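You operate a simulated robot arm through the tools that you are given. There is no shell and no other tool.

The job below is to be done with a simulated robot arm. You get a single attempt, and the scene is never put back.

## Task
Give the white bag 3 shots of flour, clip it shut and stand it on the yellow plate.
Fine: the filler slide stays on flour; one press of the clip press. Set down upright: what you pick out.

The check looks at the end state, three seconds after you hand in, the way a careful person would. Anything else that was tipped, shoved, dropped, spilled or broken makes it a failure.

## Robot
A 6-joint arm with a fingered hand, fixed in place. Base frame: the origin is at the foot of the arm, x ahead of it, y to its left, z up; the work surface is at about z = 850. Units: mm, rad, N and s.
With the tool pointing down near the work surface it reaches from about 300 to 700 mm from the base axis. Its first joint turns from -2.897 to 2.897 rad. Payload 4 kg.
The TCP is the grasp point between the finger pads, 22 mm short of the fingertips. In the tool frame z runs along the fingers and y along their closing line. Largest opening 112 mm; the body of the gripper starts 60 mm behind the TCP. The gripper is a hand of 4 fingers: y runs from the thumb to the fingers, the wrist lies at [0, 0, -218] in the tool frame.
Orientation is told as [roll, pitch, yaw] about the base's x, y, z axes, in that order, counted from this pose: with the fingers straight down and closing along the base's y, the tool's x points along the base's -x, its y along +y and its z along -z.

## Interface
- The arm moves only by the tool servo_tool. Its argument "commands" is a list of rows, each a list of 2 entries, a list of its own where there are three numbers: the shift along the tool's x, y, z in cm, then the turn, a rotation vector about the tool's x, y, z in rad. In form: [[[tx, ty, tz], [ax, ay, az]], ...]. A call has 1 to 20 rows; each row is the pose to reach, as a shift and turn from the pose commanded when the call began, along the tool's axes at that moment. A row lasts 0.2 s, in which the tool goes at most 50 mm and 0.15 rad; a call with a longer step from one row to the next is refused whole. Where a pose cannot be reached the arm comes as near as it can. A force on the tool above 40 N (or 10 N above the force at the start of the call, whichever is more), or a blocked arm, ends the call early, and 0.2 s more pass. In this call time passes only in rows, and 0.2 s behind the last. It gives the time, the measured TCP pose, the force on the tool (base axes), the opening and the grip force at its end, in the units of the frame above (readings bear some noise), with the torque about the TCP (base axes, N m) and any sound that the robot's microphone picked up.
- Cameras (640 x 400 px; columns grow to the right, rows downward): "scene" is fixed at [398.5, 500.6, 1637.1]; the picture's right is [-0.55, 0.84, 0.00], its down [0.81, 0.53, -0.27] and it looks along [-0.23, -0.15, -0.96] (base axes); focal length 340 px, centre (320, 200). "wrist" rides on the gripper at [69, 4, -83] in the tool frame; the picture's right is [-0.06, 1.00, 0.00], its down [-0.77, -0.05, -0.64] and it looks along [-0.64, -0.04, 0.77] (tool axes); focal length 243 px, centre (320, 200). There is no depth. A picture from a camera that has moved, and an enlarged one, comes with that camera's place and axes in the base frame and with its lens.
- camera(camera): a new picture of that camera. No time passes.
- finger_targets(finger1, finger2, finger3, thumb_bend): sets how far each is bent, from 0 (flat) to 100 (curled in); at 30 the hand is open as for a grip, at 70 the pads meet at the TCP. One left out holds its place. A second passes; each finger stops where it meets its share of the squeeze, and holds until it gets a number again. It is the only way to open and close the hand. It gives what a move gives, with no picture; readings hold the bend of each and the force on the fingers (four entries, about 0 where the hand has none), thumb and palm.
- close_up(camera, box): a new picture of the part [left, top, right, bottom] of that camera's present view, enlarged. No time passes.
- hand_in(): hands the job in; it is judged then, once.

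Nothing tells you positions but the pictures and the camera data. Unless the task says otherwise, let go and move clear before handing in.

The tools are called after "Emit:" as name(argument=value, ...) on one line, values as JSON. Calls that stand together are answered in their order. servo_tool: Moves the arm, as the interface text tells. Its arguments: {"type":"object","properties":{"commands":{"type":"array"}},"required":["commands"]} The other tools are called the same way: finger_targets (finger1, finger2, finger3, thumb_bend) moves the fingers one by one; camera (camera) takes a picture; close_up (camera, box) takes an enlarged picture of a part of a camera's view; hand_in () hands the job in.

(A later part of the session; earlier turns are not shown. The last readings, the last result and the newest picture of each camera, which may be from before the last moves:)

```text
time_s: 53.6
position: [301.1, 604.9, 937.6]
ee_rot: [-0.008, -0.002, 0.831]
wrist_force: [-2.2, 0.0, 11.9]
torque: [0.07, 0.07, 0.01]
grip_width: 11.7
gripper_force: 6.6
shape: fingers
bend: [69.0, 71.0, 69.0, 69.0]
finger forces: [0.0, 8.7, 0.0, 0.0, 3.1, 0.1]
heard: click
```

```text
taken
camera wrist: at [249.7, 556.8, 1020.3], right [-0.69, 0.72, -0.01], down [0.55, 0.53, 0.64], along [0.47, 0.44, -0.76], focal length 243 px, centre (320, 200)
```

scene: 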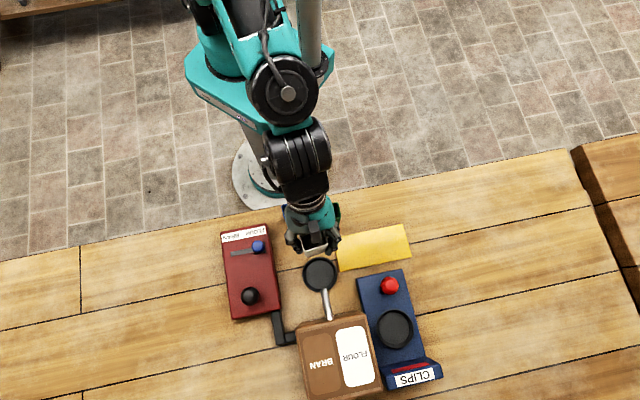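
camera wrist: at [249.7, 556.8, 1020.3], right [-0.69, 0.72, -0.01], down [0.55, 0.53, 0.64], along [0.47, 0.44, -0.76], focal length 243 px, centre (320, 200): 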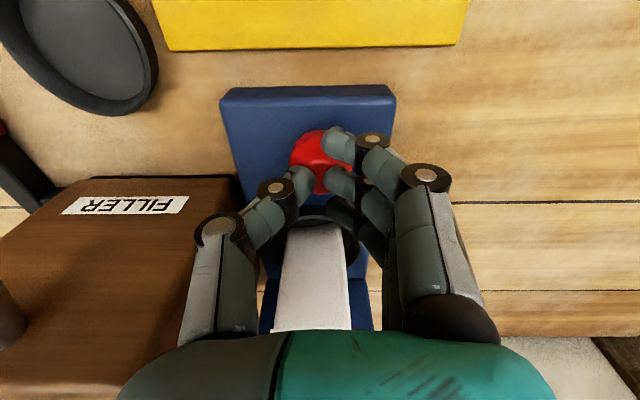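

The press clicked once. Rising straight up and checking the bag for a clip.

Emit:
servo_tool(commands=[[[0, 0, -1.5], [0, 0, 0]], [[0, 0, -3.5], [0, 0, 0]], [[0, 0, -6], [0, 0, 0]], [[0, 0, -8.5], [0, 0, 0]]])

Emit:
close_up(camera="scene", box=[350, 280, 450, 380])

Emit:
camera(camera="wrist")

```text
time_s: 54.6
position: [300.2, 605.0, 1021.3]
ee_rot: [-0.011, -0.001, 0.83]
wrist_force: [0.0, -0.1, 0.6]
torque: [0.03, -0.03, -0.03]
grip_width: 11.5
gripper_force: 0.0
shape: fingers
bend: [69.0, 69.0, 69.0, 69.0]
finger forces: [0.0, 0.0, 0.0, 0.0, 0.0, 0.0]
```

```text
4.00 times, centred on (400, 330) of scene
camera zoom: at [398.5, 500.6, 1637.1], right [-0.55, 0.84, 0.0], down [0.81, 0.53, -0.27], along [-0.23, -0.15, -0.96], focal length 1360 px, centre (0, -320)
```

zoom: 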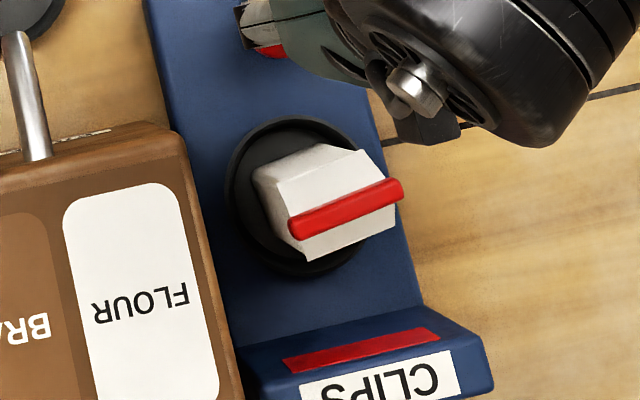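

```text
taken
camera wrist: at [249.0, 557.5, 1104.1], right [-0.69, 0.72, -0.01], down [0.55, 0.54, 0.64], along [0.47, 0.44, -0.77], focal length 243 px, centre (320, 200)
```

wrist: 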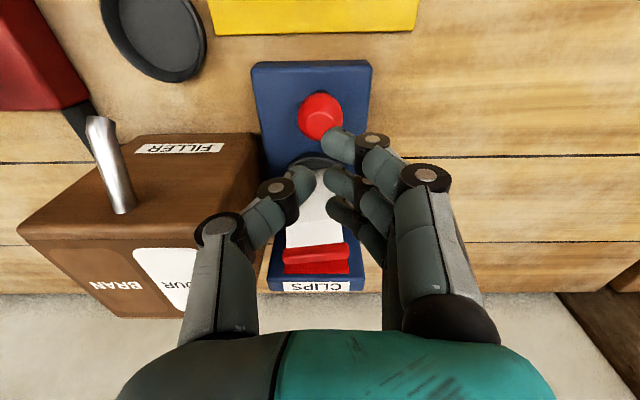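

The bag is clipped (folded top with a red clip). The clip overhangs the bag's sides, so I need to look closely at its shape before re-gripping.

Emit:
close_up(camera="scene", box=[380, 305, 420, 355])

Emit:
servo_tool(commands=[[[2.5, 2.5, -1], [0, 0, 0]], [[5, 5, -2], [0, 0, 0]], [[7, 7, -3], [0, 0, 0]]])

Emit:
camera(camera="wrist")

```text
8.00 times, centred on (400, 330) of scene
camera zoom: at [398.5, 500.6, 1637.1], right [-0.55, 0.84, 0.0], down [0.81, 0.53, -0.27], along [-0.23, -0.15, -0.96], focal length 2719 px, centre (-320, -840)
```

zoom: 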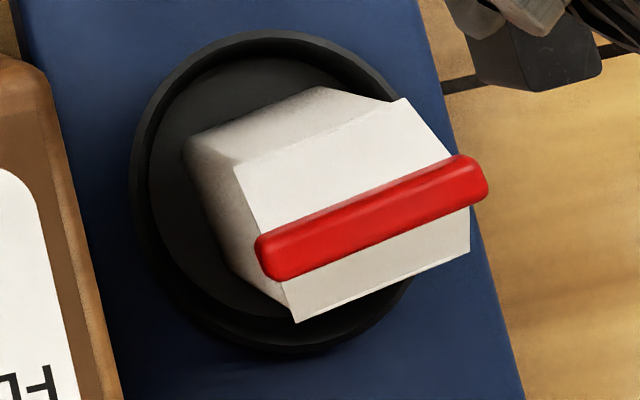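

```text
time_s: 55.4
position: [201.1, 600.8, 1051.7]
ee_rot: [-0.007, 0.0, 0.83]
wrist_force: [0.0, 0.5, 0.4]
torque: [-0.03, 0.02, 0.01]
grip_width: 11.2
gripper_force: 0.0
shape: fingers
bend: [69.0, 69.0, 69.0, 69.0]
finger forces: [0.1, 0.0, 0.0, 0.0, 0.1, 0.0]
```

```text
taken
camera wrist: at [149.7, 553.1, 1133.9], right [-0.69, 0.72, -0.01], down [0.55, 0.53, 0.64], along [0.47, 0.44, -0.77], focal length 243 px, centre (320, 200)
```

wrist: 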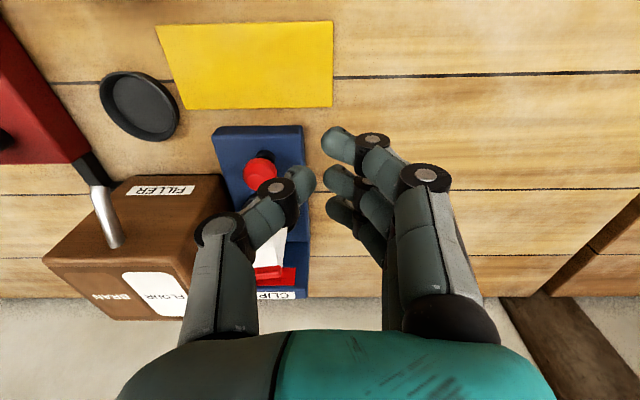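

The top is a gable with the clip bar (about 55 mm) along the hand's closing line, so the outer fingers could catch it. I'll re-grip with thumb and middle finger only, outer fingers held flat, and a bit more tilt. First I'll set this up away from the bag.

Emit:
servo_tool(commands=[[[-1.9, -2.0, -0.5], [0, -0.1375, 0]], [[-3.8, -4.0, -1.0], [0, -0.275, 0]], [[-5.7, -6.0, -1.6], [0, -0.4125, 0]], [[-7.6, -7.96, -2.17], [0, -0.55, 0]]])

Emit:
finger_targets(finger1=0, finger2=42, finger3=0, thumb_bend=42)

Emit:
camera(camera="wrist")

Emit:
close_up(camera="scene", box=[320, 200, 470, 390])

```text
time_s: 56.4
position: [280.7, 599.4, 1111.3]
ee_rot: [-0.016, -0.372, 0.833]
wrist_force: [-0.4, -0.4, 0.6]
torque: [-0.03, -0.01, 0.01]
grip_width: 11.0
gripper_force: 0.1
shape: fingers
bend: [69.0, 69.0, 69.0, 69.0]
finger forces: [0.0, 0.1, 0.0, 0.1, 0.1, 0.1]
out of reach, approached as far as the arm can: row 2, 3, 4
```

```text
time_s: 57.4
position: [279.3, 598.5, 1110.6]
ee_rot: [-0.014, -0.373, 0.833]
wrist_force: [-0.4, 0.0, -0.6]
torque: [0.04, 0.01, 0.0]
grip_width: 122.0
gripper_force: 0.1
shape: fingers
bend: [0.0, 42.0, 0.0, 42.0]
finger forces: [0.1, 0.0, 0.0, 0.0, 0.1, 0.0]
```

```text
taken
camera wrist: at [210.9, 532.3, 1162.3], right [-0.69, 0.72, 0.01], down [0.35, 0.33, 0.88], along [0.63, 0.61, -0.48], focal length 243 px, centre (320, 200)
```

wrist: 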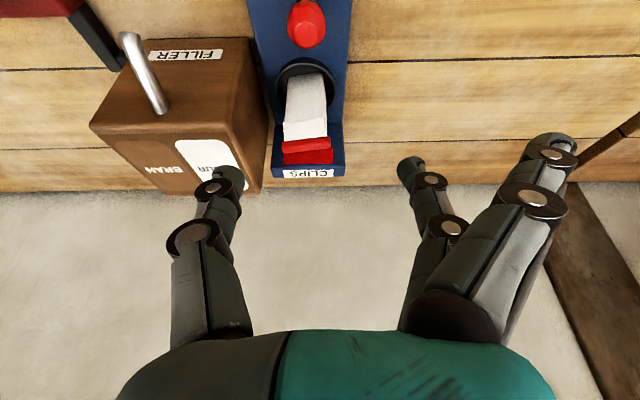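

```text
2.11 times, centred on (395, 295) of scene
camera zoom: at [398.5, 500.6, 1637.1], right [-0.55, 0.84, 0.0], down [0.81, 0.53, -0.27], along [-0.23, -0.15, -0.96], focal length 716 px, centre (162, 0)
```

zoom: 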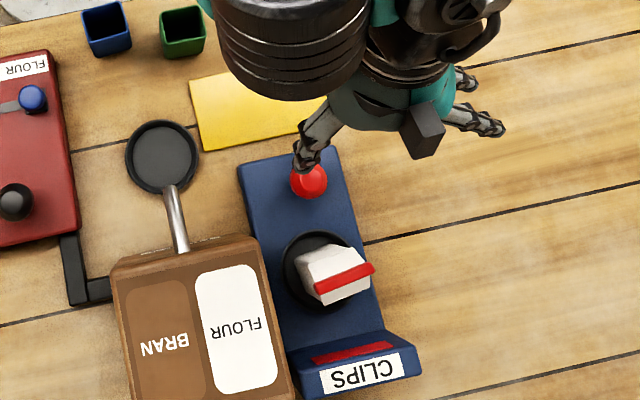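

With the outer fingers flat the corridor is wide open. The arm stopped short in tilt, so I'll complete the move in smaller steps to the approach pose.

Emit:
servo_tool(commands=[[[-0.3, -0.7, 1.5], [0, -0.04, 0]], [[-0.6, -1.4, 2.9], [0, -0.09, 0]], [[-0.92, -2.02, 4.38], [0, -0.14, 0]], [[-0.92, -2.02, 4.38], [0, -0.177, 0]]])

Emit:
camera(camera="wrist")

```text
time_s: 58.4
position: [283.5, 597.1, 1116.5]
ee_rot: [-0.015, -0.38, 0.83]
wrist_force: [0.1, -0.5, 1.3]
torque: [0.01, 0.04, 0.02]
grip_width: 122.2
gripper_force: 0.1
shape: fingers
bend: [0.0, 42.0, 0.0, 42.0]
finger forces: [0.1, 0.0, 0.1, 0.0, 0.0, 0.0]
out of reach, approached as far as the arm can: row 1, 2, 3, 4
```

```text
taken
camera wrist: at [214.4, 530.0, 1167.0], right [-0.69, 0.72, 0.01], down [0.35, 0.32, 0.88], along [0.63, 0.61, -0.47], focal length 243 px, centre (320, 200)
```

wrist: 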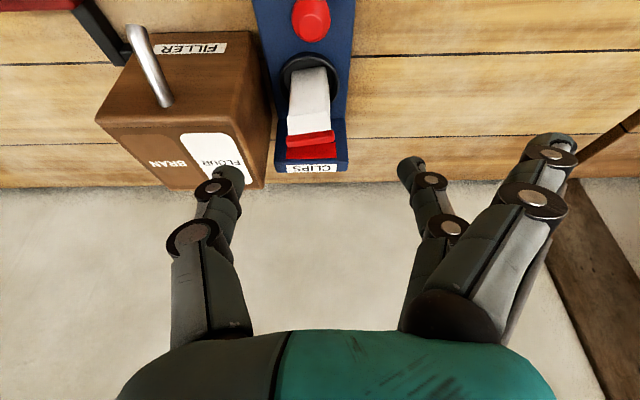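

The arm seems stuck against a joint limit in this configuration. Let me look at the whole arm before choosing a way to unwind it.

Emit:
camera(camera="scene")

```text
taken
```

scene: 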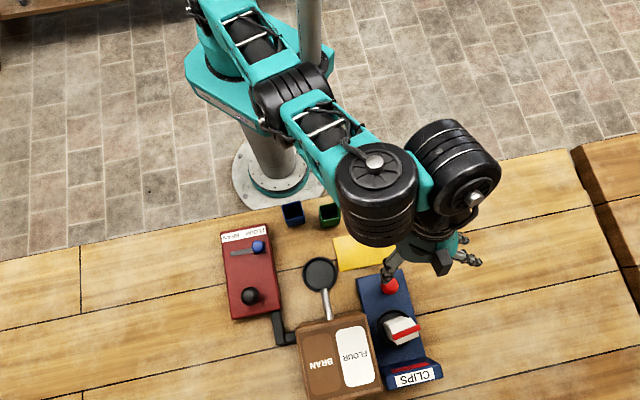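

The wrist has wound into a different configuration. I'll retreat toward the base, straightening the hand, where the arm has room to unwind.

Emit:
servo_tool(commands=[[[3.2, -0.4, -1.4], [0, 0.0, 0]], [[6.5, -0.9, -2.8], [0, 0.1, 0]], [[9.8, -1.3, -4.2], [0, 0.24, 0]], [[13.1, -1.77, -5.55], [0, 0.38, 0]]])

Emit:
camera(camera="scene")

```text
time_s: 59.4
position: [209.3, 502.4, 1139.4]
ee_rot: [-0.016, 0.005, 0.826]
wrist_force: [0.3, -0.6, 0.1]
torque: [0.0, 0.02, -0.03]
grip_width: 121.8
gripper_force: 0.1
shape: fingers
bend: [0.0, 42.0, 0.0, 42.0]
finger forces: [0.0, 0.0, 0.0, 0.0, 0.0, 0.1]
out of reach, approached as far as the arm can: row 1, 2, 3, 4
```

```text
taken
```

scene: 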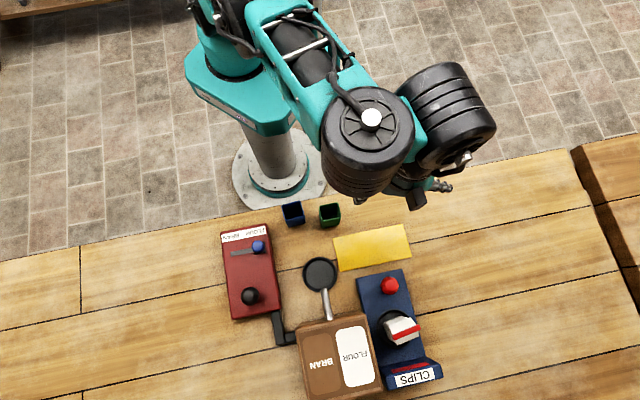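

Emit:
servo_tool(commands=[[[1.0, 0, 0.5], [0, 0, 0]], [[2.0, -0.2, 1.2], [0, 0, 0]], [[2.0, -0.2, 2.0], [0, 0, 0]], [[2.0, -0.2, 2.0], [0, 0, 0]]])

Emit:
camera(camera="scene")

```text
time_s: 60.4
position: [203.4, 508.8, 1138.9]
ee_rot: [-0.015, 0.002, 0.827]
wrist_force: [-0.4, 0.6, 0.0]
torque: [-0.01, 0.02, -0.01]
grip_width: 122.2
gripper_force: 0.0
shape: fingers
bend: [0.0, 42.0, 0.0, 42.0]
finger forces: [0.1, 0.0, 0.0, 0.0, 0.0, 0.0]
out of reach, approached as far as the arm can: row 1, 2, 3, 4
```

```text
taken
```

scene: 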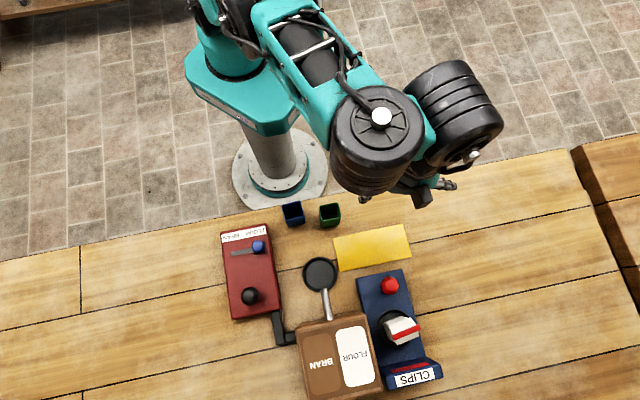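

The elbow seems to have folded the wrong way when the arm was fully stretched. I'll stretch it out again over the empty table area, well away from everything, and move downward along the reach limit so it folds back the right way.

Emit:
servo_tool(commands=[[[-2.6, 2.8, -0.6], [0, 0, 0]], [[-5.2, 5.6, -1.2], [0, 0, 0]], [[-7.9, 8.3, -2], [0, 0, 0]], [[-10.5, 11.1, -3], [0, 0, 0]], [[-13.2, 13.9, -4], [0, 0, 0]]])

Emit:
camera(camera="scene")

```text
time_s: 61.6
position: [189.0, 607.3, 1142.2]
ee_rot: [-0.014, -0.001, 0.827]
wrist_force: [-0.2, 0.1, 0.0]
torque: [-0.02, 0.0, -0.03]
grip_width: 122.3
gripper_force: 0.0
shape: fingers
bend: [0.0, 42.0, 0.0, 42.0]
finger forces: [0.1, 0.0, 0.1, 0.1, 0.1, 0.0]
out of reach, approached as far as the arm can: row 3, 4, 5
```

```text
taken
```

scene: 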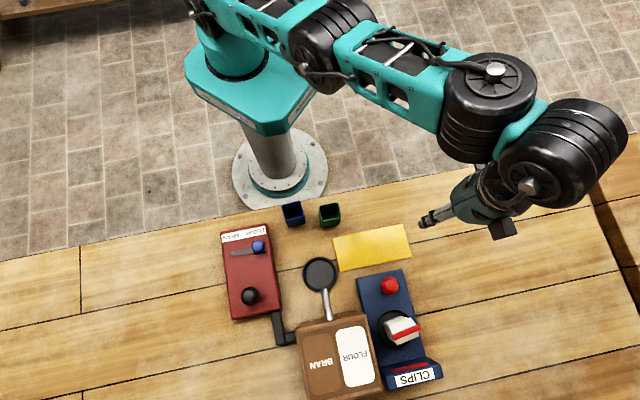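

The arm is straight now. Moving downward from here.

Emit:
servo_tool(commands=[[[-0.5, 0.5, 3], [0, 0, 0]], [[-1, 1, 6], [0, 0, 0]], [[-1, 1, 9], [0, 0, 0]], [[-0.5, 0.5, 11], [0, 0, 0]]])

Emit:
camera(camera="scene")

```text
time_s: 62.6
position: [187.5, 612.8, 1030.1]
ee_rot: [-0.015, 0.0, 0.829]
wrist_force: [-0.6, -0.2, -0.1]
torque: [0.0, 0.0, -0.01]
grip_width: 122.3
gripper_force: 0.0
shape: fingers
bend: [0.0, 42.0, 0.0, 42.0]
finger forces: [0.0, 0.1, 0.0, 0.0, 0.1, 0.0]
```

```text
taken
```

scene: 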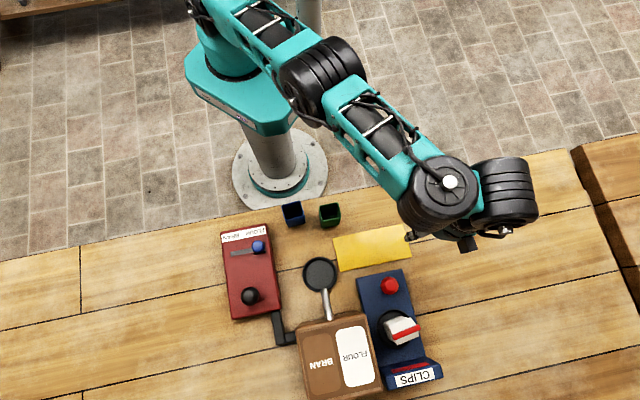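

Testing whether the arm can now come back toward the base normally.

Emit:
servo_tool(commands=[[[2.2, -2, -0.5], [0, 0, 0]], [[4.4, -4, -1], [0, 0, 0]], [[6.6, -6, -1.5], [0, 0, 0]], [[8, -7.2, -2], [0, 0, 0]]])

Emit:
camera(camera="scene")

```text
time_s: 63.6
position: [202.8, 554.5, 1070.0]
ee_rot: [-0.015, 0.002, 0.824]
wrist_force: [-0.8, 0.8, -0.2]
torque: [0.0, 0.04, -0.02]
grip_width: 122.2
gripper_force: 0.1
shape: fingers
bend: [0.0, 42.0, 0.0, 42.0]
finger forces: [0.0, 0.0, 0.0, 0.0, 0.0, 0.0]
out of reach, approached as far as the arm can: row 2, 3, 4
```

```text
taken
```

scene: 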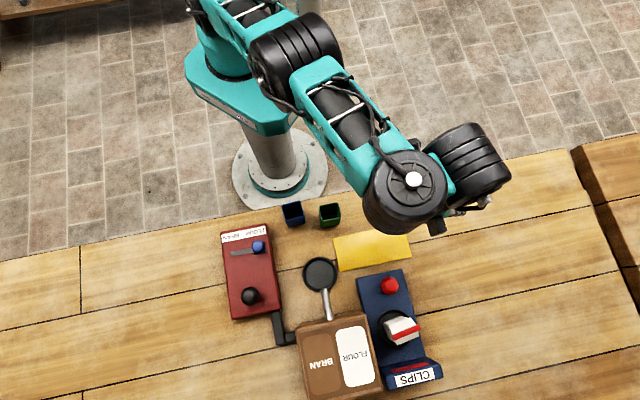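

The motion data fits an elbow just past straight. I'll stretch fully over the empty table area and sweep downward along the reach limit so the elbow passes through straight, then retreat.

Emit:
servo_tool(commands=[[[-0.2, 4.5, -1.3], [0, 0, 0]], [[-0.5, 9, -2.6], [0, 0, 0]], [[-0.7, 13.3, -4.0], [0, 0, 0]], [[-3.5, 15.5, -3], [0, 0, 0]], [[-6.2, 17.7, -2], [0, 0, 0]], [[-8.4, 19, 0.5], [0, 0, 0]], [[-10.6, 20.3, 3], [0, 0, 0]], [[-10.8, 20.2, 6], [0, 0, 0]], [[-10.9, 20, 9], [0, 0, 0]], [[-10.9, 20, 13], [0, 0, 0]]])

Emit:
camera(camera="scene")

```text
time_s: 65.8
position: [120.9, 677.0, 959.8]
ee_rot: [-0.01, 0.0, 0.827]
wrist_force: [0.2, 0.6, 0.1]
torque: [0.01, -0.01, 0.0]
grip_width: 122.2
gripper_force: 0.0
shape: fingers
bend: [0.0, 42.0, 0.0, 42.0]
finger forces: [0.0, 0.0, 0.1, 0.0, 0.0, 0.1]
out of reach, approached as far as the arm can: row 3, 4, 5, 6, 7, 8, 9, 10
```

```text
taken
```

scene: 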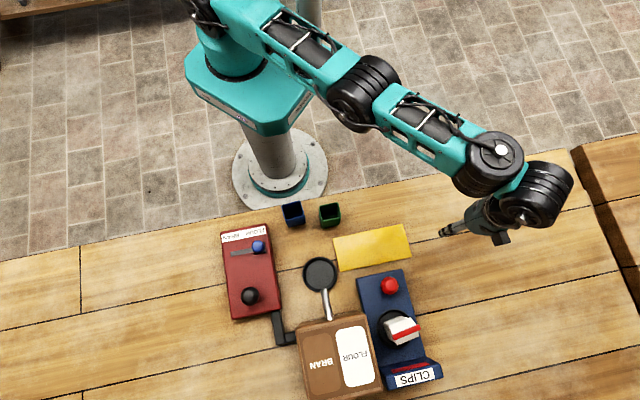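

Now retreating inward and slightly down from the straight position.

Emit:
servo_tool(commands=[[[1.0, -1.0, 2], [0, 0, 0]], [[2.5, -2.4, 3.5], [0, 0, 0]], [[4.5, -4.2, 3.5], [0, 0, 0]], [[6.5, -6, 2.5], [0, 0, 0]], [[8.5, -8, 1], [0, 0, 0]]])

Emit:
camera(camera="scene")

```text
time_s: 67.0
position: [128.9, 610.2, 962.8]
ee_rot: [-0.016, 0.001, 0.826]
wrist_force: [0.6, 0.9, -0.3]
torque: [0.03, 0.0, 0.01]
grip_width: 122.1
gripper_force: 0.1
shape: fingers
bend: [0.0, 42.0, 0.0, 42.0]
finger forces: [0.0, 0.0, 0.1, 0.0, 0.0, 0.0]
out of reach, approached as far as the arm can: row 4, 5
```

```text
taken
```

scene: 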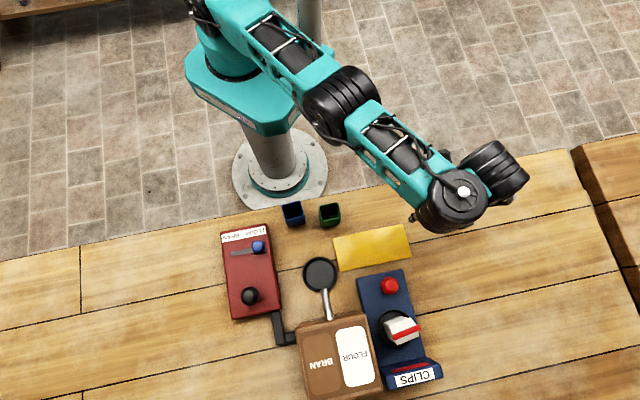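

Still in the wrong fold. I'll repeat more gently: touch the reach limit at height, slide down along it by only a few millimetres beyond, then come in low.

Emit:
servo_tool(commands=[[[-0.4, 0.3, -4.6], [0, 0, 0]], [[-0.9, 0.5, -9.2], [0, 0, 0]], [[-1.3, 0.8, -13.7], [0, 0, 0]], [[-2.2, 1.3, -13.7], [0, 0, 0]], [[-3.1, 1.8, -13.7], [0, 0, 0]], [[-4.0, 2.3, -11.2], [0, 0, 0]], [[-4.85, 2.87, -8.7], [0, 0, 0]], [[-5.5, 3.25, -6.2], [0, 0, 0]], [[-6.14, 3.64, -3.7], [0, 0, 0]], [[-6.65, 3.94, -1.2], [0, 0, 0]], [[-7.17, 4.24, 1.3], [0, 0, 0]], [[-7.6, 4.5, 4.3], [0, 0, 0]]])

Emit:
servo_tool(commands=[[[1, -0.6, 1], [0, 0, 0]], [[2.5, -1.5, 1.5], [0, 0, 0]], [[4.5, -2.7, 1], [0, 0, 0]], [[6.5, -3.9, 0], [0, 0, 0]], [[8.5, -5.1, -1], [0, 0, 0]], [[10.5, -6.3, -2], [0, 0, 0]]])

Emit:
camera(camera="scene")

```text
time_s: 69.6
position: [137.7, 674.5, 930.3]
ee_rot: [-0.015, -0.001, 0.826]
wrist_force: [0.5, 0.1, -0.3]
torque: [-0.02, 0.0, -0.02]
grip_width: 122.5
gripper_force: 0.1
shape: fingers
bend: [0.0, 42.0, 0.0, 42.0]
finger forces: [0.0, 0.0, 0.0, 0.0, 0.0, 0.1]
out of reach, approached as far as the arm can: row 5, 6, 7, 8, 9, 10, 11, 12
```

```text
time_s: 71.0
position: [118.7, 610.3, 962.2]
ee_rot: [-0.016, 0.001, 0.826]
wrist_force: [0.2, 0.1, -0.2]
torque: [-0.06, -0.02, -0.01]
grip_width: 122.2
gripper_force: 0.1
shape: fingers
bend: [0.0, 42.0, 0.0, 42.0]
finger forces: [0.1, 0.1, 0.1, 0.1, 0.1, 0.0]
out of reach, approached as far as the arm can: row 1, 4, 5, 6
```

```text
taken
```

scene: 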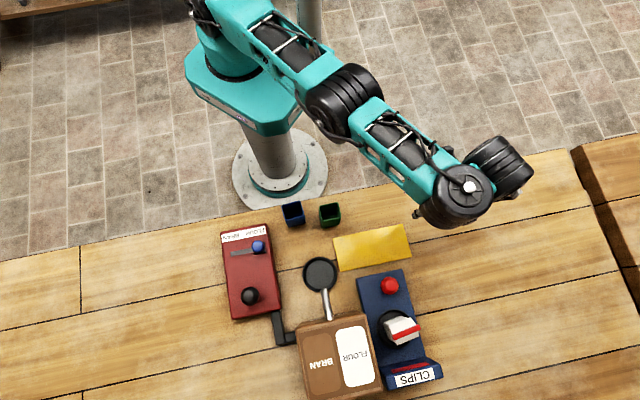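

Sliding downward doesn't unfold it; I'll try the opposite: slide upward along the reach limit and then come in high.

Emit:
servo_tool(commands=[[[-4, 2.5, 1.6], [0, 0, 0]], [[-7.95, 4.9, 3.2], [0, 0, 0]], [[-7.2, 4.4, -0.3], [0, 0, 0]], [[-6.43, 3.98, -3.8], [0, 0, 0]], [[-5.8, 3.6, -6.3], [0, 0, 0]], [[-5.16, 3.2, -8.8], [0, 0, 0]], [[-4.3, 2.65, -11.3], [0, 0, 0]], [[-3.44, 2.1, -13.8], [0, 0, 0]], [[-2.4, 1.5, -16.3], [0, 0, 0]], [[-1.41, 0.86, -18.8], [0, 0, 0]], [[-0.1, 0.1, -21.3], [0, 0, 0]], [[1.16, -0.7, -23.8], [0, 0, 0]], [[3.2, -2, -25.3], [0, 0, 0]], [[5.2, -3.2, -26.8], [0, 0, 0]], [[7.7, -4.8, -25.8], [0, 0, 0]], [[10.3, -6.4, -24.8], [0, 0, 0]]])

Emit:
camera(camera="scene")

```text
time_s: 74.4
position: [95.3, 490.8, 1213.2]
ee_rot: [-0.014, 0.0, 0.824]
wrist_force: [0.4, -0.8, 0.7]
torque: [0.0, -0.03, -0.01]
grip_width: 122.2
gripper_force: 0.0
shape: fingers
bend: [0.0, 42.0, 0.0, 42.0]
finger forces: [0.0, 0.0, 0.0, 0.1, 0.1, 0.0]
out of reach, approached as far as the arm can: row 2, 3, 4, 5, 6, 7, 8, 9, 10, 11, 12
```

```text
taken
```

scene: 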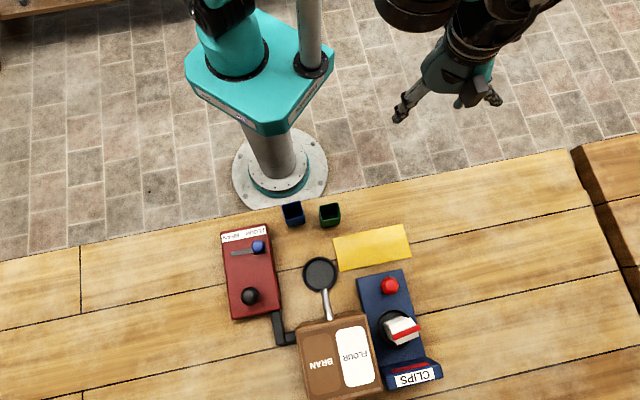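

The elbow is back in its original configuration. Now tilting early and moving to the approach pose in front of the clipped bag, keeping away from the stretch limit.

Emit:
servo_tool(commands=[[[-2, -0.8, 1], [0, -0.12, 0]], [[-5, -1.8, 2.6], [0, -0.24, 0]], [[-8.5, -2.9, 4.6], [0, -0.36, 0]], [[-12, -4.1, 6.7], [0, -0.45, 0]], [[-15.5, -5.3, 8.8], [0, -0.5, 0]], [[-19, -6.5, 10.9], [0, -0.5, 0]], [[-22, -7.6, 12.7], [0, -0.5, 0]], [[-23.6, -8.15, 13.6], [0, -0.5, 0]]])

Emit:
camera(camera="wrist")

Emit:
close_up(camera="scene", box=[320, 200, 470, 390])

```text
time_s: 76.2
position: [303.3, 583.1, 1147.8]
ee_rot: [-0.021, -0.427, 0.832]
wrist_force: [-0.6, 0.5, 0.1]
torque: [0.01, 0.03, 0.02]
grip_width: 122.6
gripper_force: 0.0
shape: fingers
bend: [0.0, 42.0, 0.0, 42.0]
finger forces: [0.1, 0.1, 0.0, 0.0, 0.0, 0.0]
out of reach, approached as far as the arm can: row 1, 2, 3, 4, 5, 6, 7, 8
```

```text
taken
camera wrist: at [233.2, 515.8, 1194.5], right [-0.69, 0.72, 0.01], down [0.32, 0.29, 0.9], along [0.65, 0.63, -0.43], focal length 243 px, centre (320, 200)
```

wrist: 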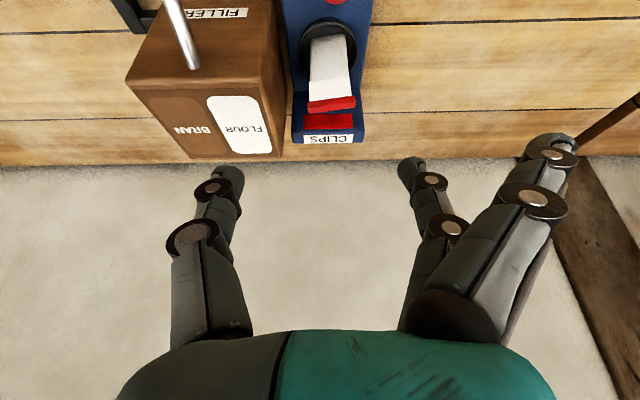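

```text
2.11 times, centred on (395, 295) of scene
camera zoom: at [398.5, 500.6, 1637.1], right [-0.55, 0.84, 0.0], down [0.81, 0.53, -0.27], along [-0.23, -0.15, -0.96], focal length 716 px, centre (162, 0)
```

zoom: 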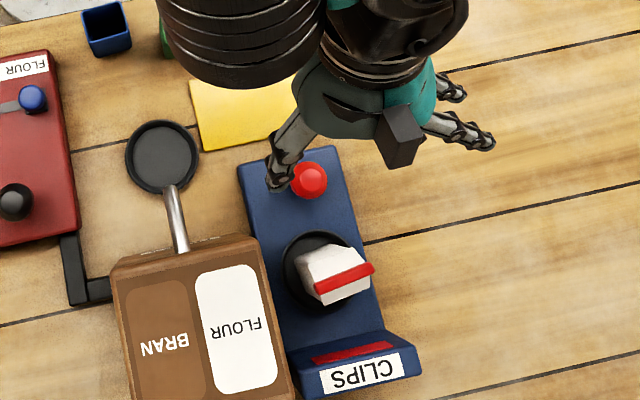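

The elbow is still on the wrong side (it was just at its bend limit). The flip originally happened while straightening the hand here above the button at the reach limit, so I'll replay that same motion to flip it back. First to the same starting pose.

Emit:
servo_tool(commands=[[[-0.1, 0.3, 2.6], [0, 0.01, 0]], [[-0.3, 0.6, 5.2], [0, 0.02, 0]], [[-0.51, 0.98, 7.81], [0, 0.027, 0]]])

```text
time_s: 77.0
position: [306.4, 586.8, 1120.2]
ee_rot: [-0.022, -0.384, 0.832]
wrist_force: [-0.2, -0.5, -0.1]
torque: [-0.02, -0.02, -0.01]
grip_width: 122.2
gripper_force: 0.0
shape: fingers
bend: [0.0, 42.0, 0.0, 42.0]
finger forces: [0.0, 0.1, 0.0, 0.1, 0.0, 0.0]
out of reach, approached as far as the arm can: row 1, 2, 3
```

Emit:
servo_tool(commands=[[[0.2, 0.3, 1], [0, 0.1, 0]], [[0.5, 0.8, 3], [0, 0.2, 0]], [[0.9, 1.4, 5], [0, 0.3, 0]], [[1.29, 1.99, 7.03], [0, 0.384, 0]]])

Emit:
servo_tool(commands=[[[0, 0, 2], [0, 0, 0]], [[-0.2, -0.3, 4], [0, 0, 0]], [[-0.42, -0.5, 6], [0, 0, 0]]])

Emit:
camera(camera="scene")

```text
time_s: 78.0
position: [299.3, 605.7, 1048.2]
ee_rot: [-0.02, -0.017, 0.826]
wrist_force: [0.6, 0.4, 0.1]
torque: [0.01, -0.02, 0.02]
grip_width: 122.3
gripper_force: 0.0
shape: fingers
bend: [0.0, 42.0, 0.0, 42.0]
finger forces: [0.0, 0.0, 0.1, 0.0, 0.1, 0.1]
out of reach, approached as far as the arm can: row 4
```

```text
time_s: 78.8
position: [305.6, 605.4, 987.6]
ee_rot: [-0.017, -0.017, 0.824]
wrist_force: [-0.4, 0.4, -0.1]
torque: [0.0, -0.01, 0.01]
grip_width: 122.4
gripper_force: 0.0
shape: fingers
bend: [0.0, 42.0, 0.0, 42.0]
finger forces: [0.0, 0.0, 0.1, 0.1, 0.0, 0.1]
```

```text
taken
```

scene: 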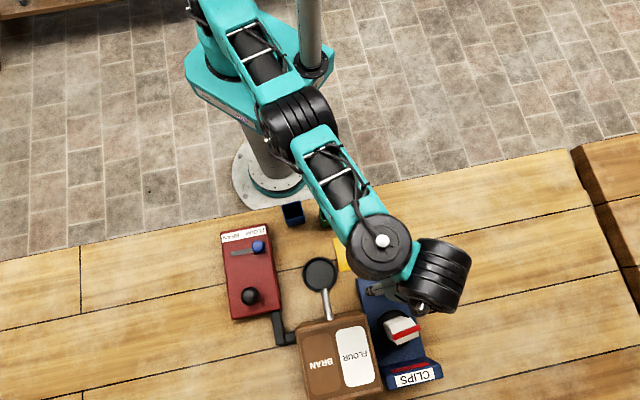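

Looking at the wrist links, the fold is actually sideways: it flipped when I moved counter-clockwise at full stretch. So I'll go high and slide clockwise along the reach limit, above everything, to flip it back.

Emit:
servo_tool(commands=[[[0.6, -0.2, -3.6], [0, 0, 0]], [[1.2, -0.5, -7.1], [0, 0, 0]], [[1.8, -0.7, -10.7], [0, 0, 0]], [[2.44, -0.95, -14.24], [0, 0, 0]], [[1.36, -5.37, -14.24], [0, 0, 0]], [[0.6, -9.87, -14.24], [0, 0, 0]], [[0.14, -14.39, -14.24], [0, 0, 0]], [[0, -18.94, -14.24], [0, 0, 0]], [[0.17, -23.48, -14.24], [0, 0, 0]], [[0.67, -28.0, -14.24], [0, 0, 0]], [[1.48, -32.48, -14.24], [0, 0, 0]]])

Emit:
camera(camera="scene")

```text
time_s: 81.2
position: [533.6, 375.2, 1134.4]
ee_rot: [-0.019, -0.017, 0.828]
wrist_force: [-0.6, 0.8, 0.1]
torque: [-0.02, -0.03, -0.01]
grip_width: 122.6
gripper_force: 0.1
shape: fingers
bend: [0.0, 42.0, 0.0, 42.0]
finger forces: [0.0, 0.0, 0.0, 0.0, 0.0, 0.0]
```

```text
taken
```

scene: 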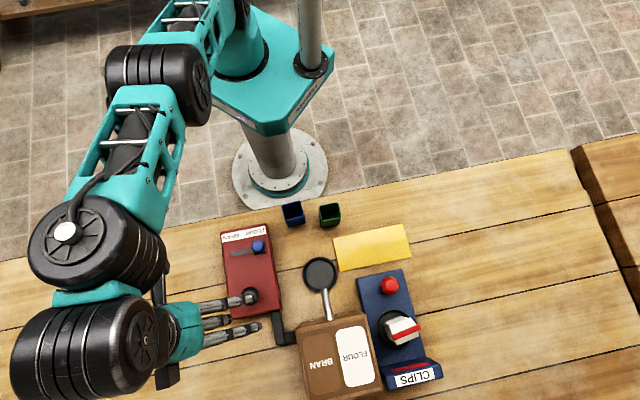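

Everything was reachable on that path. Testing a retreat toward the base from here.

Emit:
servo_tool(commands=[[[4.2, 0.9, 0], [0, 0, 0]], [[8.5, 1.9, 0], [0, 0, 0]], [[12.8, 2.8, 0], [0, 0, 0]], [[17, 3.7, 0], [0, 0, 0]]])

Emit:
camera(camera="scene")

```text
time_s: 82.2
position: [425.4, 303.0, 1182.5]
ee_rot: [-0.016, -0.008, 0.827]
wrist_force: [1.0, 0.0, 0.0]
torque: [-0.04, -0.02, -0.01]
grip_width: 122.4
gripper_force: 0.0
shape: fingers
bend: [0.0, 42.0, 0.0, 42.0]
finger forces: [0.0, 0.0, 0.1, 0.0, 0.0, 0.1]
out of reach, approached as far as the arm can: row 2, 3, 4
```

```text
taken
```

scene: 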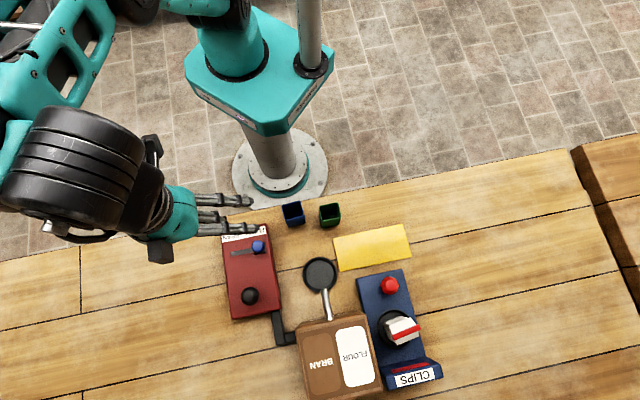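

Still bend-limited, so the elbow itself must pass through straight. I'll stretch out fully in this direction (high above the table, clear of everything), wiggle at the limit, and test the retreat.

Emit:
servo_tool(commands=[[[-4.3, -0.8, 0.6], [0, 0, 0]], [[-8.6, -1.5, 1.3], [0, 0, 0]], [[-12.9, -2.3, 1.9], [0, 0, 0]], [[-17.2, -3, 2.6], [0, 0, 0]], [[-21.5, -3.8, 3.2], [0, 0, 0]], [[-24, -4.2, 3.2], [0, 0, 0]], [[-24, -4.2, 0], [0, 0, 0]], [[-24, -4.2, -3.2], [0, 0, 0]], [[-24, -4.2, -6.4], [0, 0, 0]]])

Emit:
camera(camera="scene")

Emit:
servo_tool(commands=[[[3, 0.5, -1], [0, 0, 0]], [[6, 1, -2], [0, 0, 0]], [[10, 1.7, -2], [0, 0, 0]], [[14, 2.4, -1], [0, 0, 0]], [[18, 3.1, 0], [0, 0, 0]]])

```text
time_s: 84.2
position: [514.9, 368.4, 1179.6]
ee_rot: [-0.019, -0.017, 0.823]
wrist_force: [-1.4, -0.5, 0.6]
torque: [0.07, -0.1, 0.0]
grip_width: 122.7
gripper_force: 0.0
shape: fingers
bend: [0.0, 42.0, 0.0, 42.0]
finger forces: [0.1, 0.0, 0.1, 0.1, 0.1, 0.0]
out of reach, approached as far as the arm can: row 3, 4, 5, 6, 7, 8, 9
```

```text
taken
```

scene: 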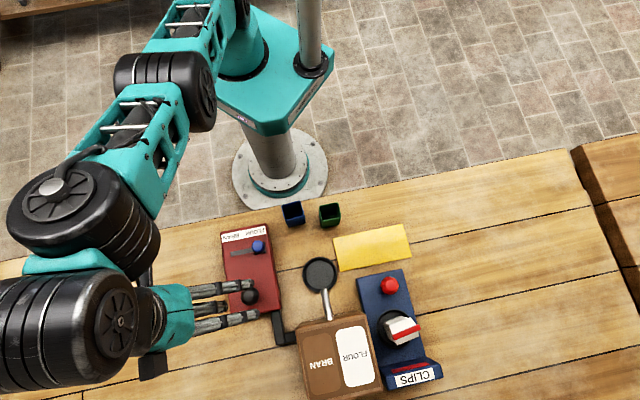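

```text
time_s: 85.4
position: [398.9, 275.8, 1215.0]
ee_rot: [-0.019, -0.012, 0.824]
wrist_force: [-0.4, 0.1, 0.6]
torque: [0.02, 0.0, -0.01]
grip_width: 122.1
gripper_force: 0.0
shape: fingers
bend: [0.0, 42.0, 0.0, 42.0]
finger forces: [0.0, 0.0, 0.0, 0.0, 0.1, 0.1]
out of reach, approached as far as the arm can: row 1, 4, 5
```

The arm is still bent the wrong way. Tilting at full stretch should drive the elbow, so I'll extend along the hand's direction with fingers pointing outward, then swing the fingers inward at the limit while the wrist stays put, high above the hopper.

Emit:
servo_tool(commands=[[[-3.6, 1.5, 1.2], [0, -0.05, 0]], [[-7.2, 3.0, 2.5], [0, -0.11, 0]], [[-10.8, 4.5, 3.7], [0, -0.17, 0]], [[-14.4, 6.0, 4.9], [0, -0.23, 0]], [[-18, 7.5, 6.1], [0, -0.29, 0]], [[-21.5, 9.0, 7.4], [0, -0.35, 0]], [[-25.1, 10.6, 8.6], [0, -0.4, 0]]])

Emit:
camera(camera="scene")

```text
time_s: 87.0
position: [495.2, 527.7, 1141.5]
ee_rot: [-0.007, -0.409, 0.833]
wrist_force: [0.1, 0.6, 0.6]
torque: [-0.01, -0.01, 0.02]
grip_width: 122.4
gripper_force: 0.1
shape: fingers
bend: [0.0, 42.0, 0.0, 42.0]
finger forces: [0.1, 0.0, 0.0, 0.1, 0.0, 0.1]
out of reach, approached as far as the arm can: row 1, 2, 3, 7
```

```text
taken
```

scene: 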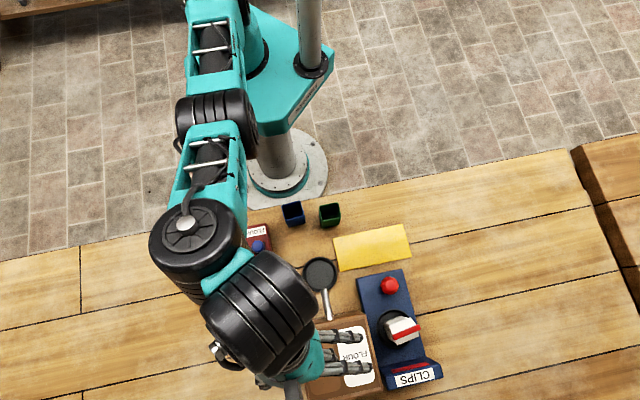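

Emit:
servo_tool(commands=[[[-1.4, 0, 0.6], [0, 0, 0]], [[1.53, 0, 0.4], [0, 0.135, 0]], [[4.41, 0, -0.19], [0, 0.27, 0]], [[7.19, 0, -1.15], [0, 0.405, 0]], [[9.8, 0, -2.49], [0, 0.54, 0]], [[12.22, 0, -4.18], [0, 0.675, 0]], [[14.39, 0, -6.16], [0, 0.81, 0]], [[17.14, 0, -7.35], [0, 0.81, 0]], [[19.9, 0, -8.55], [0, 0.81, 0]], [[22.6, 0, -9.74], [0, 0.81, 0]], [[25.4, 0, -10.9], [0, 0.81, 0]]])

Emit:
camera(camera="scene")

```text
time_s: 89.4
position: [307.3, 324.3, 1137.2]
ee_rot: [-0.019, 0.393, 0.818]
wrist_force: [-0.1, 0.2, 0.7]
torque: [0.0, 0.02, -0.04]
grip_width: 122.2
gripper_force: 0.0
shape: fingers
bend: [0.0, 42.0, 0.0, 42.0]
finger forces: [0.0, 0.0, 0.0, 0.0, 0.1, 0.0]
out of reach, approached as far as the arm can: row 1, 7
```

```text
taken
```

scene: 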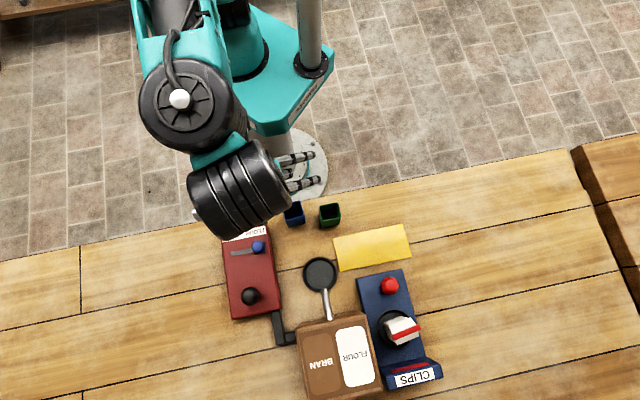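

Rows past the old limit were accepted: the elbow seems to be back on the right side. Confirming by straightening the hand here.

Emit:
servo_tool(commands=[[[0, 0, 0], [0, -0.131, 0]], [[0, 0, 0], [0, -0.262, 0]], [[0, 0, 0], [0, -0.393, 0]], [[0, 0, 0], [0, -0.5, 0]]])

Emit:
camera(camera="scene")

```text
time_s: 90.4
position: [352.4, 377.9, 1217.4]
ee_rot: [-0.017, -0.097, 0.825]
wrist_force: [-0.2, 0.4, -0.2]
torque: [0.02, 0.0, -0.02]
grip_width: 122.5
gripper_force: 0.1
shape: fingers
bend: [0.0, 42.0, 0.0, 42.0]
finger forces: [0.0, 0.1, 0.1, 0.1, 0.1, 0.0]
out of reach, approached as far as the arm can: row 1, 2, 3, 4
```

```text
taken
```

scene: 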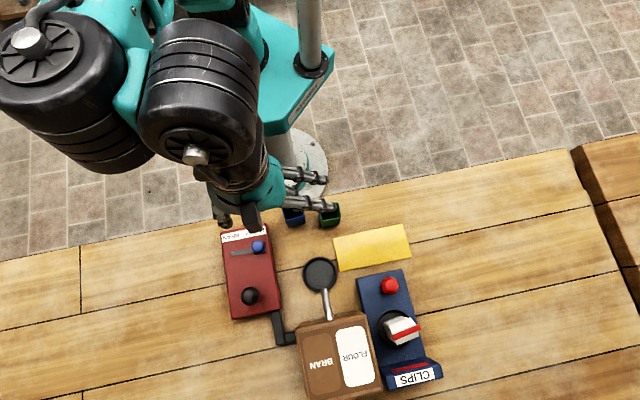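

The limit persists. The original flip happened while the tool swung the other way at full stretch, so I'll try the reverse: stretch with fingers pointing inward, then swing them outward at the limit and retreat.

Emit:
servo_tool(commands=[[[-1.0, 0.05, 2.0], [0, 0.124, 0]], [[-2.0, 0.1, 4.1], [0, 0.248, 0]], [[-3.0, 0.15, 6.1], [0, 0.373, 0]], [[-4.07, 0.17, 8.13], [0, 0.497, 0]]])

Emit:
servo_tool(commands=[[[-1.2, 0, -0.5], [0, 0, 0]], [[-2.3, 0, -0.97], [0, 0, 0]], [[-5.23, 0, -1.17], [0, -0.135, 0]], [[-8.11, 0, -1.76], [0, -0.27, 0]], [[-10.89, 0, -2.72], [0, -0.405, 0]], [[-13.5, 0, -4.06], [0, -0.54, 0]], [[-15.92, 0, -5.75], [0, -0.675, 0]], [[-18.09, 0, -7.73], [0, -0.81, 0]], [[-15.33, 0, -6.56], [0, -0.81, 0]], [[-12.56, 0, -5.4], [0, -0.81, 0]], [[-9.8, 0, -4.23], [0, -0.81, 0]], [[-7.04, 0, -3.06], [0, -0.81, 0]], [[-4.3, 0, -1.9], [0, -0.81, 0]]])

Emit:
camera(camera="scene")

```text
time_s: 91.4
position: [379.2, 408.1, 1138.2]
ee_rot: [-0.019, 0.389, 0.817]
wrist_force: [-0.5, 0.1, 0.6]
torque: [0.01, -0.01, 0.0]
grip_width: 122.6
gripper_force: 0.1
shape: fingers
bend: [0.0, 42.0, 0.0, 42.0]
finger forces: [0.1, 0.0, 0.0, 0.0, 0.0, 0.0]
out of reach, approached as far as the arm can: row 2, 4
```

```text
time_s: 94.2
position: [453.5, 485.0, 1157.2]
ee_rot: [-0.02, -0.419, 0.832]
wrist_force: [-0.4, -0.1, 0.5]
torque: [0.0, -0.01, -0.02]
grip_width: 122.3
gripper_force: 0.0
shape: fingers
bend: [0.0, 42.0, 0.0, 42.0]
finger forces: [0.0, 0.0, 0.1, 0.1, 0.0, 0.1]
out of reach, approached as far as the arm can: row 1, 2, 3, 4, 5, 6, 7, 8, 9, 11, 12, 13
```

```text
taken
```

scene: 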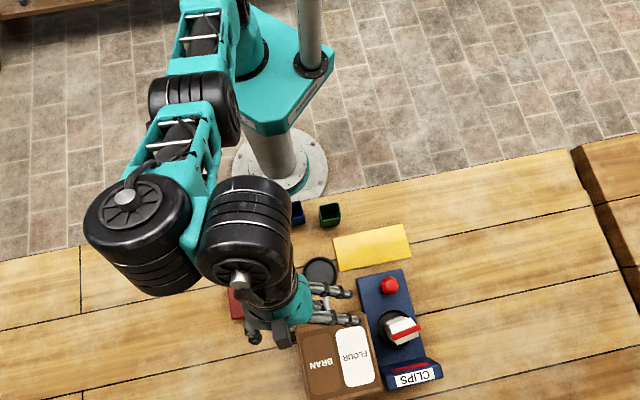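

Emit:
servo_tool(commands=[[[-3.65, 0, 1.63], [0, 0, 0]], [[-7.3, 0, 3.26], [0, 0, 0]], [[-10.04, 0, 4.49], [0, 0, 0]], [[-7.11, 0, 4.29], [0, 0.135, 0]], [[-4.23, 0, 3.7], [0, 0.27, 0]], [[-1.45, 0, 2.74], [0, 0.405, 0]], [[1.16, 0, 1.4], [0, 0.54, 0]], [[3.58, 0, -0.29], [0, 0.675, 0]], [[5.75, 0, -2.27], [0, 0.81, 0]], [[7.63, 0, -4.54], [0, 0.945, 0]], [[11.28, 0, -6.17], [0, 0.945, 0]], [[14.93, 0, -7.8], [0, 0.945, 0]], [[18.6, 0, -9.44], [0, 0.945, 0]], [[22.2, 0, -11.07], [0, 0.945, 0]]])

Emit:
camera(camera="scene")

```text
time_s: 97.2
position: [284.0, 300.2, 1168.1]
ee_rot: [-0.022, 0.524, 0.814]
wrist_force: [-0.3, -0.4, -0.8]
torque: [0.01, 0.0, -0.01]
grip_width: 122.2
gripper_force: 0.1
shape: fingers
bend: [0.0, 42.0, 0.0, 42.0]
finger forces: [0.0, 0.0, 0.0, 0.0, 0.1, 0.0]
out of reach, approached as far as the arm can: row 2, 3, 4, 5, 6, 7, 8, 9, 10, 11
```

```text
taken
```

scene: 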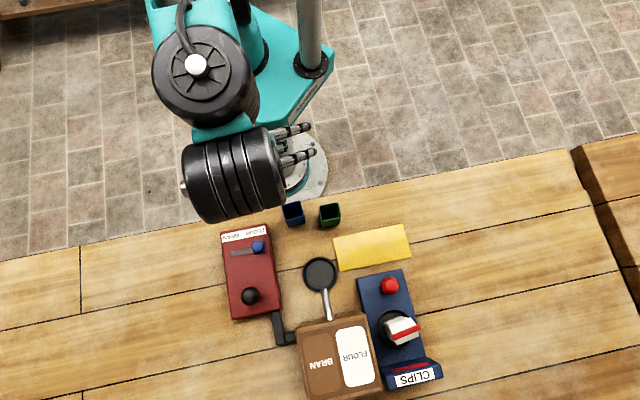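

Emit:
servo_tool(commands=[[[0, 0, 3], [0, 0, 0]], [[2, 0, 5], [0, 0, 0]], [[4, 0, 6], [0, -0.05, 0]], [[6, 0, 6], [0, -0.1, 0]]])

Emit:
camera(camera="scene")

```text
time_s: 98.2
position: [226.6, 244.1, 1147.2]
ee_rot: [-0.021, 0.426, 0.817]
wrist_force: [-0.3, 0.4, -0.7]
torque: [-0.02, 0.0, 0.02]
grip_width: 122.4
gripper_force: 0.0
shape: fingers
bend: [0.0, 42.0, 0.0, 42.0]
finger forces: [0.0, 0.0, 0.0, 0.0, 0.0, 0.1]
```

```text
taken
```

scene: 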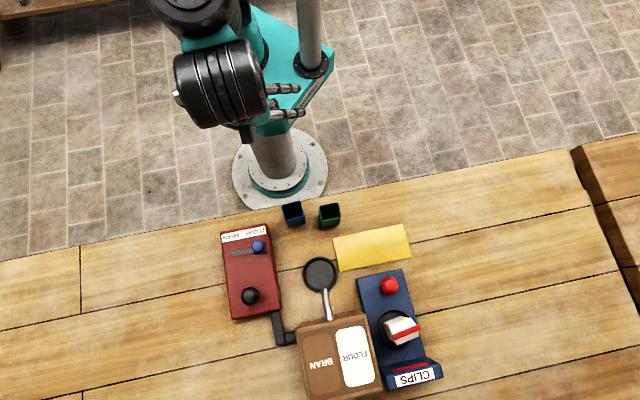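

Now the arm is well inside the old limit without complaint. Straightening the hand at a comfortable radius to confirm.

Emit:
servo_tool(commands=[[[-2.7, 0, -1.2], [0, -0.107, 0]], [[-5.5, 0, -2.5], [0, -0.213, 0]], [[-8.2, 0, -3.7], [0, -0.32, 0]], [[-10.9, 0, -5.0], [0, -0.426, 0]]])

Emit:
camera(camera="scene")

```text
time_s: 99.2
position: [307.7, 332.0, 1146.7]
ee_rot: [-0.019, -0.001, 0.827]
wrist_force: [-1.0, 0.1, 0.3]
torque: [0.02, 0.0, -0.01]
grip_width: 122.2
gripper_force: 0.0
shape: fingers
bend: [0.0, 42.0, 0.0, 42.0]
finger forces: [0.0, 0.0, 0.0, 0.0, 0.0, 0.0]
```

```text
taken
```

scene: 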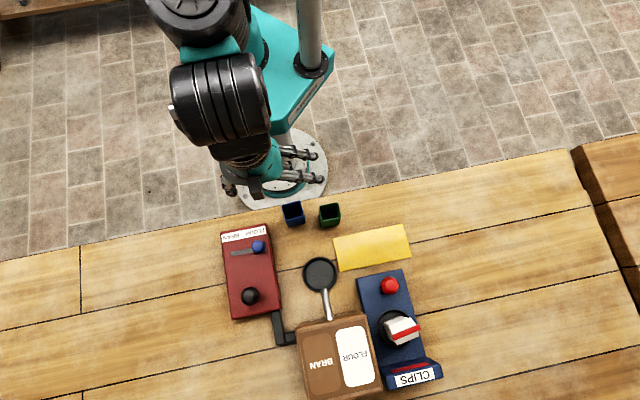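

Confirmed: the original configuration is restored. Now I'll tilt at this comfortable radius and go to a via point, never stretching the straightened hand again.

Emit:
servo_tool(commands=[[[-1.5, 2.4, 0.7], [-0.003, -0.1, -0.001]], [[-3.0, 4.8, 1.5], [-0.006, -0.2, -0.002]], [[-4.5, 7.2, 2.2], [-0.009, -0.3, -0.003]], [[-6.0, 9.6, 3.0], [-0.012, -0.4, -0.004]], [[-7.6, 12.1, 3.7], [-0.015, -0.5, -0.005]]])

Emit:
camera(camera="scene")

```text
time_s: 100.4
position: [271.7, 470.5, 1109.0]
ee_rot: [-0.005, -0.503, 0.836]
wrist_force: [0.2, -0.4, 0.2]
torque: [-0.01, 0.0, -0.01]
grip_width: 122.5
gripper_force: 0.0
shape: fingers
bend: [0.0, 42.0, 0.0, 42.0]
finger forces: [0.1, 0.0, 0.0, 0.2, 0.0, 0.0]
```

```text
taken
```

scene: 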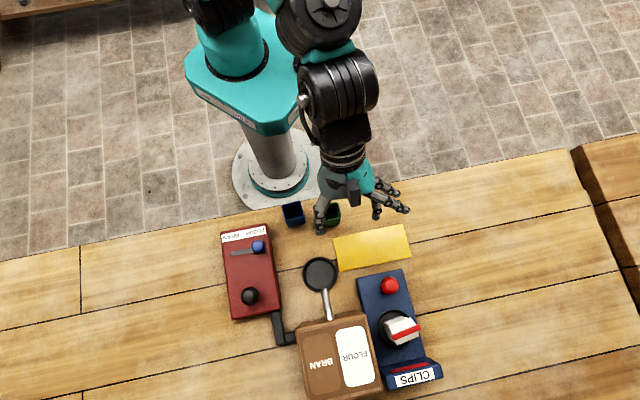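

In good shape with tilt 0.5. Moving to the pre-grasp pose in front of the clipped bag.

Emit:
servo_tool(commands=[[[-2.5, 1.5, 2.27], [0, 0, 0]], [[-5.0, 3.0, 4.54], [0, 0, 0]], [[-7.5, 4.5, 6.8], [0, 0, 0]], [[-10.04, 5.96, 9.08], [0, 0, 0]]])

Emit:
camera(camera="wrist")

Emit:
close_up(camera="scene", box=[320, 200, 470, 390])

```text
time_s: 101.4
position: [318.2, 606.5, 1076.6]
ee_rot: [-0.006, -0.501, 0.836]
wrist_force: [1.1, -0.1, -1.0]
torque: [0.01, 0.01, -0.03]
grip_width: 122.4
gripper_force: 0.1
shape: fingers
bend: [0.0, 42.0, 0.0, 42.0]
finger forces: [0.0, 0.1, 0.0, 0.0, 0.1, 0.1]
```

```text
taken
camera wrist: at [245.0, 534.3, 1116.8], right [-0.7, 0.71, 0.03], down [0.28, 0.24, 0.93], along [0.66, 0.66, -0.36], focal length 243 px, centre (320, 200)
```

wrist: 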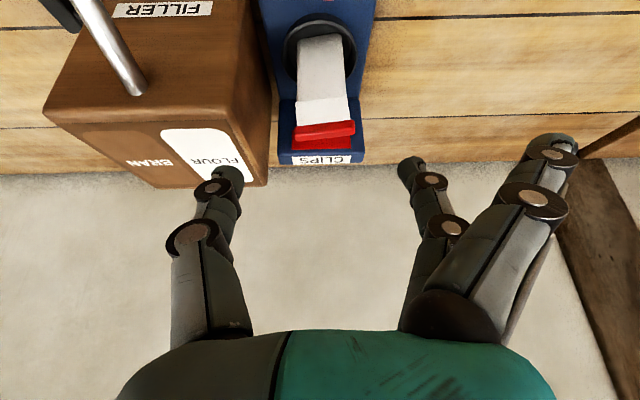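

```text
2.11 times, centred on (395, 295) of scene
camera zoom: at [398.5, 500.6, 1637.1], right [-0.55, 0.84, 0.0], down [0.81, 0.53, -0.27], along [-0.23, -0.15, -0.96], focal length 716 px, centre (162, 0)
```

zoom: 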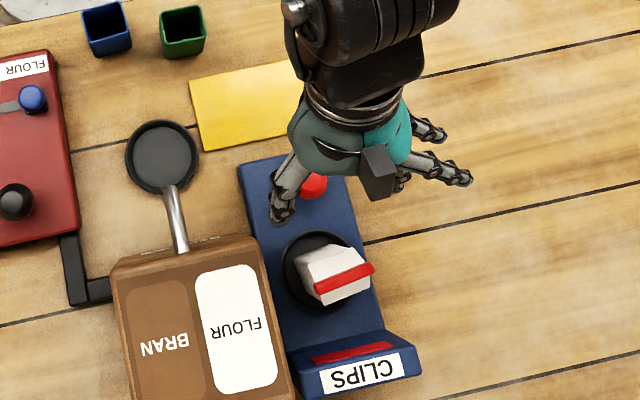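

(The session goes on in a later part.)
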